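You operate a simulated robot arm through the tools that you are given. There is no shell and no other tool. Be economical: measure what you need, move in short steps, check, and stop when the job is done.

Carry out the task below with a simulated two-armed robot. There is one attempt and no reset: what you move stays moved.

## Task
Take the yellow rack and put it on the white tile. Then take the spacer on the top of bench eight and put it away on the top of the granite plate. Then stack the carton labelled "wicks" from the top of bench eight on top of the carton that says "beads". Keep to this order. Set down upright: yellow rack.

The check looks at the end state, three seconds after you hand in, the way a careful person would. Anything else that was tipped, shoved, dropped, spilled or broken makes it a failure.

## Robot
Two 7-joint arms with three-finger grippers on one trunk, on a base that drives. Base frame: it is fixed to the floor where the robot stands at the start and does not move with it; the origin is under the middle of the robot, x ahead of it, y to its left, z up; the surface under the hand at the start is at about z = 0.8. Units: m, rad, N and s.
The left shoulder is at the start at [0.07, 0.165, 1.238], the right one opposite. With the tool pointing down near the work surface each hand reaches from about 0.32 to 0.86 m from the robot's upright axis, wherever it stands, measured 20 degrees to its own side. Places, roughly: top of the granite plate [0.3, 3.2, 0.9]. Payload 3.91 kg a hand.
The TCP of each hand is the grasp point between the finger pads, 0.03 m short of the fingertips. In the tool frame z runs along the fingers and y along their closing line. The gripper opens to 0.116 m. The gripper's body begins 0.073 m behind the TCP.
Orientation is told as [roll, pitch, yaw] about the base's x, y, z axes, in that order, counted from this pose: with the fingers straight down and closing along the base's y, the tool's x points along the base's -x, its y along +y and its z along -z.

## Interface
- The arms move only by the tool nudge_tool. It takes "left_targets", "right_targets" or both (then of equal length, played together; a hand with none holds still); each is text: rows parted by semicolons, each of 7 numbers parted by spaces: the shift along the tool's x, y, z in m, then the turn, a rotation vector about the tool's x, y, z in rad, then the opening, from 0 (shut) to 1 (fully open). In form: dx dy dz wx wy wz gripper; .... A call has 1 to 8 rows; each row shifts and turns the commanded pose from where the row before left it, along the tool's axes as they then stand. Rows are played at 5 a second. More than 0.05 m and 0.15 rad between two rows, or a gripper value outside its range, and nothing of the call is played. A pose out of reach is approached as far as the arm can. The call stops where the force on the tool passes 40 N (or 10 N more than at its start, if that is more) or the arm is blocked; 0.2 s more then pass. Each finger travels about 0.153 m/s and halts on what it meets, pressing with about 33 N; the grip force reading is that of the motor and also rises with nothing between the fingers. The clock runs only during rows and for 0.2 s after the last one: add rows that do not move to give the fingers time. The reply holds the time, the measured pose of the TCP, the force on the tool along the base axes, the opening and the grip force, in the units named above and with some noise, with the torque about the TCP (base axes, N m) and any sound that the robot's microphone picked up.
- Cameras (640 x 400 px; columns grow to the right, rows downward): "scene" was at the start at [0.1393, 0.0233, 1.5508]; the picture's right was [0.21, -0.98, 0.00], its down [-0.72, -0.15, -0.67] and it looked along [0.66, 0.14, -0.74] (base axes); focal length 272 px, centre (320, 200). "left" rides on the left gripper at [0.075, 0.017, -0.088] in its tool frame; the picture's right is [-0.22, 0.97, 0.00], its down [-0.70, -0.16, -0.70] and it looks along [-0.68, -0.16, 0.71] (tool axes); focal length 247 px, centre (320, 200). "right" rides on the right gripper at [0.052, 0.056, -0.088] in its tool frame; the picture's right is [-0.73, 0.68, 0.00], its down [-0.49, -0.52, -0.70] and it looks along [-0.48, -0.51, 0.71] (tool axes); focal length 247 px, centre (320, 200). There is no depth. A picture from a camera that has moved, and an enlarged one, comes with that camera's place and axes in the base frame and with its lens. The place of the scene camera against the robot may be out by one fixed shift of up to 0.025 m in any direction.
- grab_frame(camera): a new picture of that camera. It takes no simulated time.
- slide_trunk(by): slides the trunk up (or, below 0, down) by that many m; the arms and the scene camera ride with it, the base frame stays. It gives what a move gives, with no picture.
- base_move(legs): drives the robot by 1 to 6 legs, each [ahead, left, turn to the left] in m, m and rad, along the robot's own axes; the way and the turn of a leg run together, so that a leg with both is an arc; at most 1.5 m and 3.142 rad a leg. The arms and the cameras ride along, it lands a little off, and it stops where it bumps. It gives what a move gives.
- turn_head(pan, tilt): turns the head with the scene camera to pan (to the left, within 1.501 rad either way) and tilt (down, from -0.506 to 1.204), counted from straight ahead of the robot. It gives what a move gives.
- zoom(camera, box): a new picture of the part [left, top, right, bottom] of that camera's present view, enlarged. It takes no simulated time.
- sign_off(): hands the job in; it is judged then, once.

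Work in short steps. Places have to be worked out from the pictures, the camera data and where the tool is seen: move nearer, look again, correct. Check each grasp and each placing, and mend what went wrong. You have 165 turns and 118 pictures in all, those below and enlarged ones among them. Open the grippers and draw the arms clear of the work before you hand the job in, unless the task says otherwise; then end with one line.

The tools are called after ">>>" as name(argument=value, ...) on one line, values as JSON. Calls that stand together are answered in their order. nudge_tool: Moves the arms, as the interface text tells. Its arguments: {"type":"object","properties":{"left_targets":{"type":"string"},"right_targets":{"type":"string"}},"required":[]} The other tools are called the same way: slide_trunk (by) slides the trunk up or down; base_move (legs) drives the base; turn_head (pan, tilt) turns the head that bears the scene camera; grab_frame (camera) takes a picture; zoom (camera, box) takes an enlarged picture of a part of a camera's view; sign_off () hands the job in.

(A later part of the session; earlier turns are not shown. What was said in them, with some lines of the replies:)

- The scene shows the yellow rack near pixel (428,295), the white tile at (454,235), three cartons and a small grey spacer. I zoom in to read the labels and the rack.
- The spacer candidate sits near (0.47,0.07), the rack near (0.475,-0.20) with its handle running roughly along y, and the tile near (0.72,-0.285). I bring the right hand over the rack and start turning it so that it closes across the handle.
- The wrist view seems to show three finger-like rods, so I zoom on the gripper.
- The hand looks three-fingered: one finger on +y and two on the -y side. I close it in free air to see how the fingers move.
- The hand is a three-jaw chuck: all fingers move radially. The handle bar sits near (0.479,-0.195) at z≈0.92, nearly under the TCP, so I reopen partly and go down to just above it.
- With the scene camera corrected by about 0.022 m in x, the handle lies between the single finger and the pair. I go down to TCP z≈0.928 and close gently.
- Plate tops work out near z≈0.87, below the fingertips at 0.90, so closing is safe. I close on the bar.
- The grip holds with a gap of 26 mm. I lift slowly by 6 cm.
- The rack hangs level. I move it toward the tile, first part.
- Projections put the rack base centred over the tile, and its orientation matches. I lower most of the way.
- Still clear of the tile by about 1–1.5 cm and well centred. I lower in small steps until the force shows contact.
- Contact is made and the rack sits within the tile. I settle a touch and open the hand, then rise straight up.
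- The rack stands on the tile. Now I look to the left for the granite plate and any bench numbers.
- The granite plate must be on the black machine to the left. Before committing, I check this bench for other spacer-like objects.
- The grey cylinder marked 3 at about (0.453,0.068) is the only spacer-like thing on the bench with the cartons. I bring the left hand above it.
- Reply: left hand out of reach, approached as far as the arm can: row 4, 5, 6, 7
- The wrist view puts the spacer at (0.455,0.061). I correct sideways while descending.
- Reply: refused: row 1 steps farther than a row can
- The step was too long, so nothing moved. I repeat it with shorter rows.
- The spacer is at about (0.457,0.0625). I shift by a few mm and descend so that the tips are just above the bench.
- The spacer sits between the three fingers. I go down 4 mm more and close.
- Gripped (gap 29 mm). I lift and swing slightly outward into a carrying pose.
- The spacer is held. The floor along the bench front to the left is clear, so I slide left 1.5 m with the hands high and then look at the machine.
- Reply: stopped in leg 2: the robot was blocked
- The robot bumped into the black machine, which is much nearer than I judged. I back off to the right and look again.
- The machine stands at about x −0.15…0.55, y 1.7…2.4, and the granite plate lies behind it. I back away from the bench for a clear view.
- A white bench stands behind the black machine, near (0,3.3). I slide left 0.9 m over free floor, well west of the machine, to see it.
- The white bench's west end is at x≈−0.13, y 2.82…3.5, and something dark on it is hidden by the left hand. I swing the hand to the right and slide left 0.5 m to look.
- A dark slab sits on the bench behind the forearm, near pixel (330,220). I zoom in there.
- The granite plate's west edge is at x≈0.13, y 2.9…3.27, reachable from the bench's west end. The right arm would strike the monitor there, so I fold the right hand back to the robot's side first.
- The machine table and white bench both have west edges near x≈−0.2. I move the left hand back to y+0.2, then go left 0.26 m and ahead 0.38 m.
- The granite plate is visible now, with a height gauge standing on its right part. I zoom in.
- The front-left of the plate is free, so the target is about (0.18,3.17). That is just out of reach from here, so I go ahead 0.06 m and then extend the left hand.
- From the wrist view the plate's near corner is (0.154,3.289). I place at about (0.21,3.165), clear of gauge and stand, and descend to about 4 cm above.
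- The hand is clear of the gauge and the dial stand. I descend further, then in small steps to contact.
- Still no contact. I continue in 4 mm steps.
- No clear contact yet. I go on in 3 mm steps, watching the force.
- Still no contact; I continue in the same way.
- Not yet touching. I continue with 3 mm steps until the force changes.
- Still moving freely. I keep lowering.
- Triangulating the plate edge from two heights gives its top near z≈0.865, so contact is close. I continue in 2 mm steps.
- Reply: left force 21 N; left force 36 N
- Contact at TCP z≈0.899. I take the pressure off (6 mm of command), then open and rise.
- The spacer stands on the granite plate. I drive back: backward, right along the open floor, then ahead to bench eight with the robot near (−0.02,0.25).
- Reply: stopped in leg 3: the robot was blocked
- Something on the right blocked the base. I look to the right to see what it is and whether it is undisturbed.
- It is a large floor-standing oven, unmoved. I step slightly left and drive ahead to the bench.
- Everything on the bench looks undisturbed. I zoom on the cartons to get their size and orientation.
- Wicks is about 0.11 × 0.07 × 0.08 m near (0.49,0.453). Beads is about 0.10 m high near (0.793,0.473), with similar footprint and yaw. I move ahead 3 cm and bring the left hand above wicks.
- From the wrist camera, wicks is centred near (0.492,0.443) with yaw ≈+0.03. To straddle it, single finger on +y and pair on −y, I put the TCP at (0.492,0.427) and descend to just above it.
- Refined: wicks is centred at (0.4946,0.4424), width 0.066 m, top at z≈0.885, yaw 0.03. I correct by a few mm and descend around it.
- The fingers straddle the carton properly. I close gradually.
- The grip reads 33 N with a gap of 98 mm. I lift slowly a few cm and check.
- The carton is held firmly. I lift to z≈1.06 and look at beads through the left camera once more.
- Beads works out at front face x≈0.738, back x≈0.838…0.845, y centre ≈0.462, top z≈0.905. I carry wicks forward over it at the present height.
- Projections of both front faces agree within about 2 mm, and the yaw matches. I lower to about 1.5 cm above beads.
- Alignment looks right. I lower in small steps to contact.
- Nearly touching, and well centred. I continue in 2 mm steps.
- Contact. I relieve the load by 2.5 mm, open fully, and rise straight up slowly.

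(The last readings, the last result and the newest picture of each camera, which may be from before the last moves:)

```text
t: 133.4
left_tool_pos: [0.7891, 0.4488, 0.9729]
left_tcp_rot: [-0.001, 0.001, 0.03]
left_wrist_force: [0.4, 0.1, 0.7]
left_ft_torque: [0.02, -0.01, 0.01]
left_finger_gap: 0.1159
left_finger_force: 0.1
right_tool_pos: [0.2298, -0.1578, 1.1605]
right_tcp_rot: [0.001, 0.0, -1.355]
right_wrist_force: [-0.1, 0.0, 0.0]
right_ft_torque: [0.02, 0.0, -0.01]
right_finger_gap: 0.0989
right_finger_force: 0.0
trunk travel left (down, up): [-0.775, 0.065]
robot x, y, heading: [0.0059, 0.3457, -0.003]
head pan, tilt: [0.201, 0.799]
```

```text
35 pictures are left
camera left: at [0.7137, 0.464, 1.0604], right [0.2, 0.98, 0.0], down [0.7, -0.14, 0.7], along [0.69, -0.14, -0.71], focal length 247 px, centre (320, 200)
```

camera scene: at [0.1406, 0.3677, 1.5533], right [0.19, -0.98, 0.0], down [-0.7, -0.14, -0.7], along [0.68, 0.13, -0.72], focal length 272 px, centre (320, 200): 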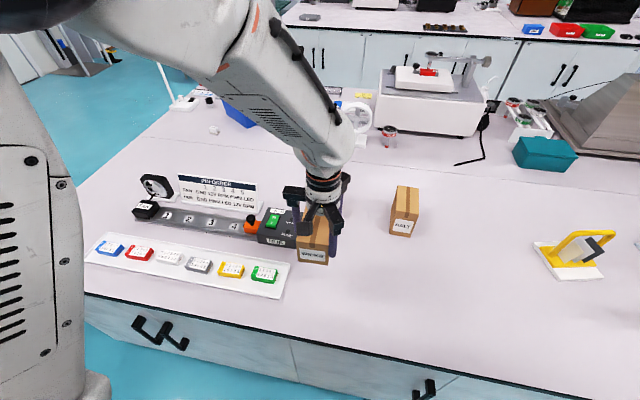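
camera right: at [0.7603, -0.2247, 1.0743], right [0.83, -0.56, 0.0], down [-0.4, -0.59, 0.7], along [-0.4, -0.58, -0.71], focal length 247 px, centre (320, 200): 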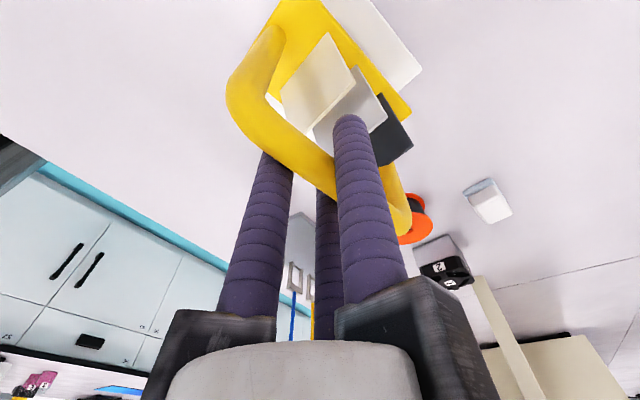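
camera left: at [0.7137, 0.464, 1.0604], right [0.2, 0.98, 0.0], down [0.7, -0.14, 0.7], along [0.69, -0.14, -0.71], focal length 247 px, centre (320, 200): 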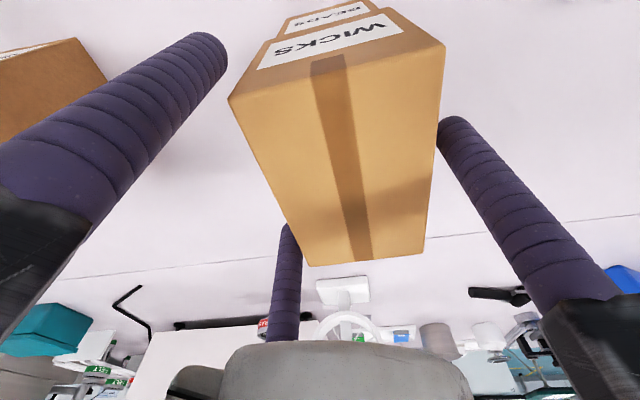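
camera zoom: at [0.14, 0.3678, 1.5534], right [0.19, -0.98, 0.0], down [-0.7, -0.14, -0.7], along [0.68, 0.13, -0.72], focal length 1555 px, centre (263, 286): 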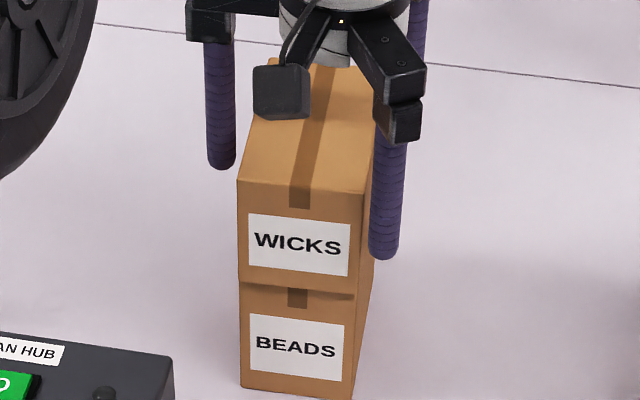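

The stack stands and the fingers are clear. I rise straight up, then pull the arm back.

>>> nudge_tool(left_targets="0 0 -0.02 0 0 0 1; 0 0 -0.03 0 0 0 1; 0 0 -0.04 0 0 0 1; 0 0 -0.05 0 0 0 1; 0 0 -0.05 0 0 0 1; 0.04 0 0 0 0 0 1; 0.045 0 0 0 0 0 1; 0.045 0 0 0 0 0 1")

>>> nudge_tool(left_targets="0.03 0.035 0 0 0 0 1; 0.03 0.035 0 0 0 0 1; 0.03 0.035 0 0 0 0 1; 0.01 0.04 0 0 0 0 1; 0 0 0 0 0 0 1")

>>> grab_frame(camera="scene")

>>> zoom(camera="scene", box=[280, 150, 380, 220])

```text
t: 135.2
left_tool_pos: [0.6588, 0.4438, 1.1619]
left_tcp_rot: [0.0, -0.004, 0.027]
left_wrist_force: [0.2, 0.1, -0.4]
left_ft_torque: [0.0, -0.04, 0.07]
left_finger_gap: 0.1162
left_finger_force: 0.1
right_tool_pos: [0.2281, -0.1596, 1.1612]
right_tcp_rot: [0.001, -0.001, -1.358]
right_wrist_force: [-1.1, 0.0, 0.2]
right_ft_torque: [-0.03, -0.02, 0.02]
right_finger_gap: 0.0986
right_finger_force: 0.0
trunk travel left (down, up): [-0.775, 0.065]
robot x, y, heading: [-0.0029, 0.3434, -0.012]
head pan, tilt: [0.201, 0.799]
```

```text
t: 136.4
left_tool_pos: [0.5554, 0.5885, 1.1615]
left_tcp_rot: [0.001, 0.0, 0.028]
left_wrist_force: [0.2, -0.4, -1.0]
left_ft_torque: [0.05, -0.03, 0.03]
left_finger_gap: 0.1163
left_finger_force: 0.1
right_tool_pos: [0.2289, -0.1597, 1.1599]
right_tcp_rot: [0.003, 0.001, -1.356]
right_wrist_force: [-0.1, 0.2, -0.2]
right_ft_torque: [-0.03, 0.0, 0.01]
right_finger_gap: 0.0984
right_finger_force: 0.1
trunk travel left (down, up): [-0.775, 0.065]
robot x, y, heading: [-0.0012, 0.3427, -0.01]
head pan, tilt: [0.201, 0.799]
```

```text
34 pictures are left
camera scene: at [0.1403, 0.3669, 1.5533], right [0.19, -0.98, 0.0], down [-0.7, -0.14, -0.7], along [0.68, 0.14, -0.72], focal length 272 px, centre (320, 200)
```

scene: 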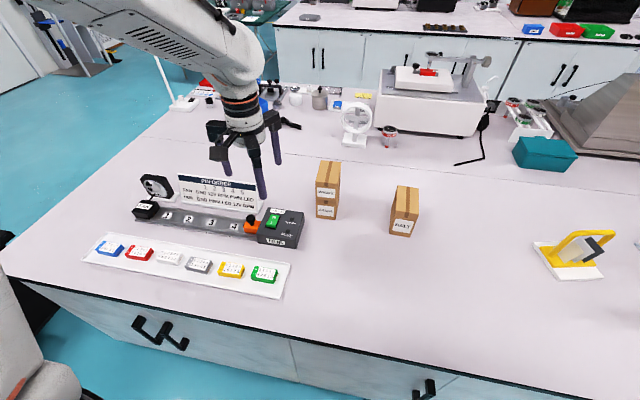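

```text
5.71 times, centred on (330, 185) of scene
camera zoom: at [0.1403, 0.3669, 1.5533], right [0.19, -0.98, 0.0], down [-0.7, -0.14, -0.7], along [0.68, 0.14, -0.72], focal length 1555 px, centre (263, 286)
```

zoom: 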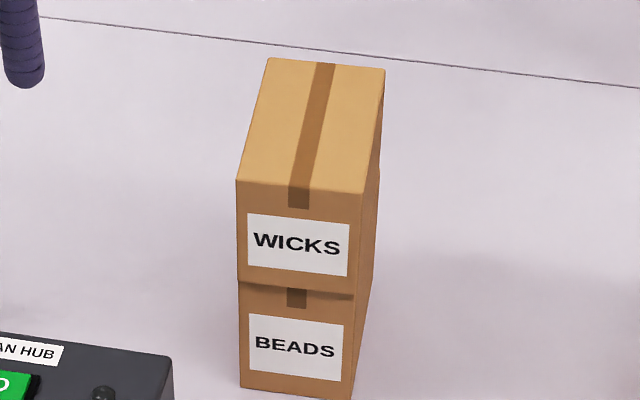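

The stack is stable, the rack stands on its tile, the spacer is on the granite plate, and both hands are open. I back off slightly to draw the arms clear.

>>> base_move(legs=[[-0.25, 0, 0]])

>>> grab_frame(camera="scene")

```text
t: 138.2
left_tool_pos: [0.3103, 0.5883, 1.1624]
left_tcp_rot: [-0.001, -0.001, 0.028]
left_wrist_force: [-0.5, 0.9, 0.6]
left_ft_torque: [0.04, 0.0, 0.01]
left_finger_gap: 0.1162
left_finger_force: 0.0
right_tool_pos: [-0.0159, -0.1577, 1.1596]
right_tcp_rot: [-0.001, 0.0, -1.357]
right_wrist_force: [0.1, 0.3, -0.3]
right_ft_torque: [0.0, 0.01, 0.0]
right_finger_gap: 0.0989
right_finger_force: 0.1
trunk travel left (down, up): [-0.775, 0.065]
robot x, y, heading: [-0.248, 0.3459, -0.003]
head pan, tilt: [0.201, 0.799]
```

```text
32 pictures are left
camera scene: at [-0.105, 0.3693, 1.5532], right [0.19, -0.98, 0.0], down [-0.7, -0.14, -0.7], along [0.68, 0.13, -0.72], focal length 272 px, centre (320, 200)
```

scene: 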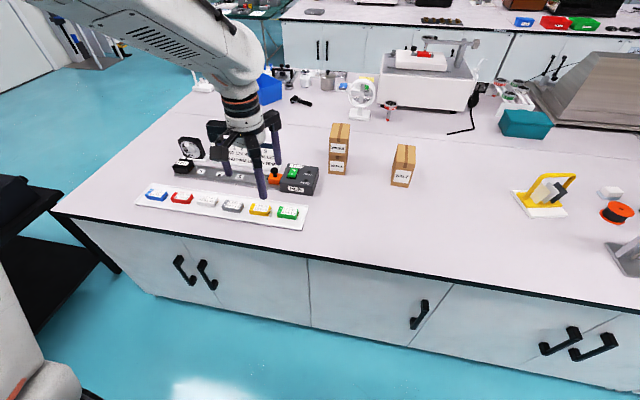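

Everything is in place; I hand in.

>>> sign_off()

```text
The job is handed in.
```

I finished all three moves in order and handed the job in: the yellow rack stands upright on the white tile, the spacer marked "3" is on the granite plate, and "wicks" is stacked on "beads". While driving, the base was blocked once beside the black machine and once by the large oven. Neither looked moved in the pictures I took afterwards.
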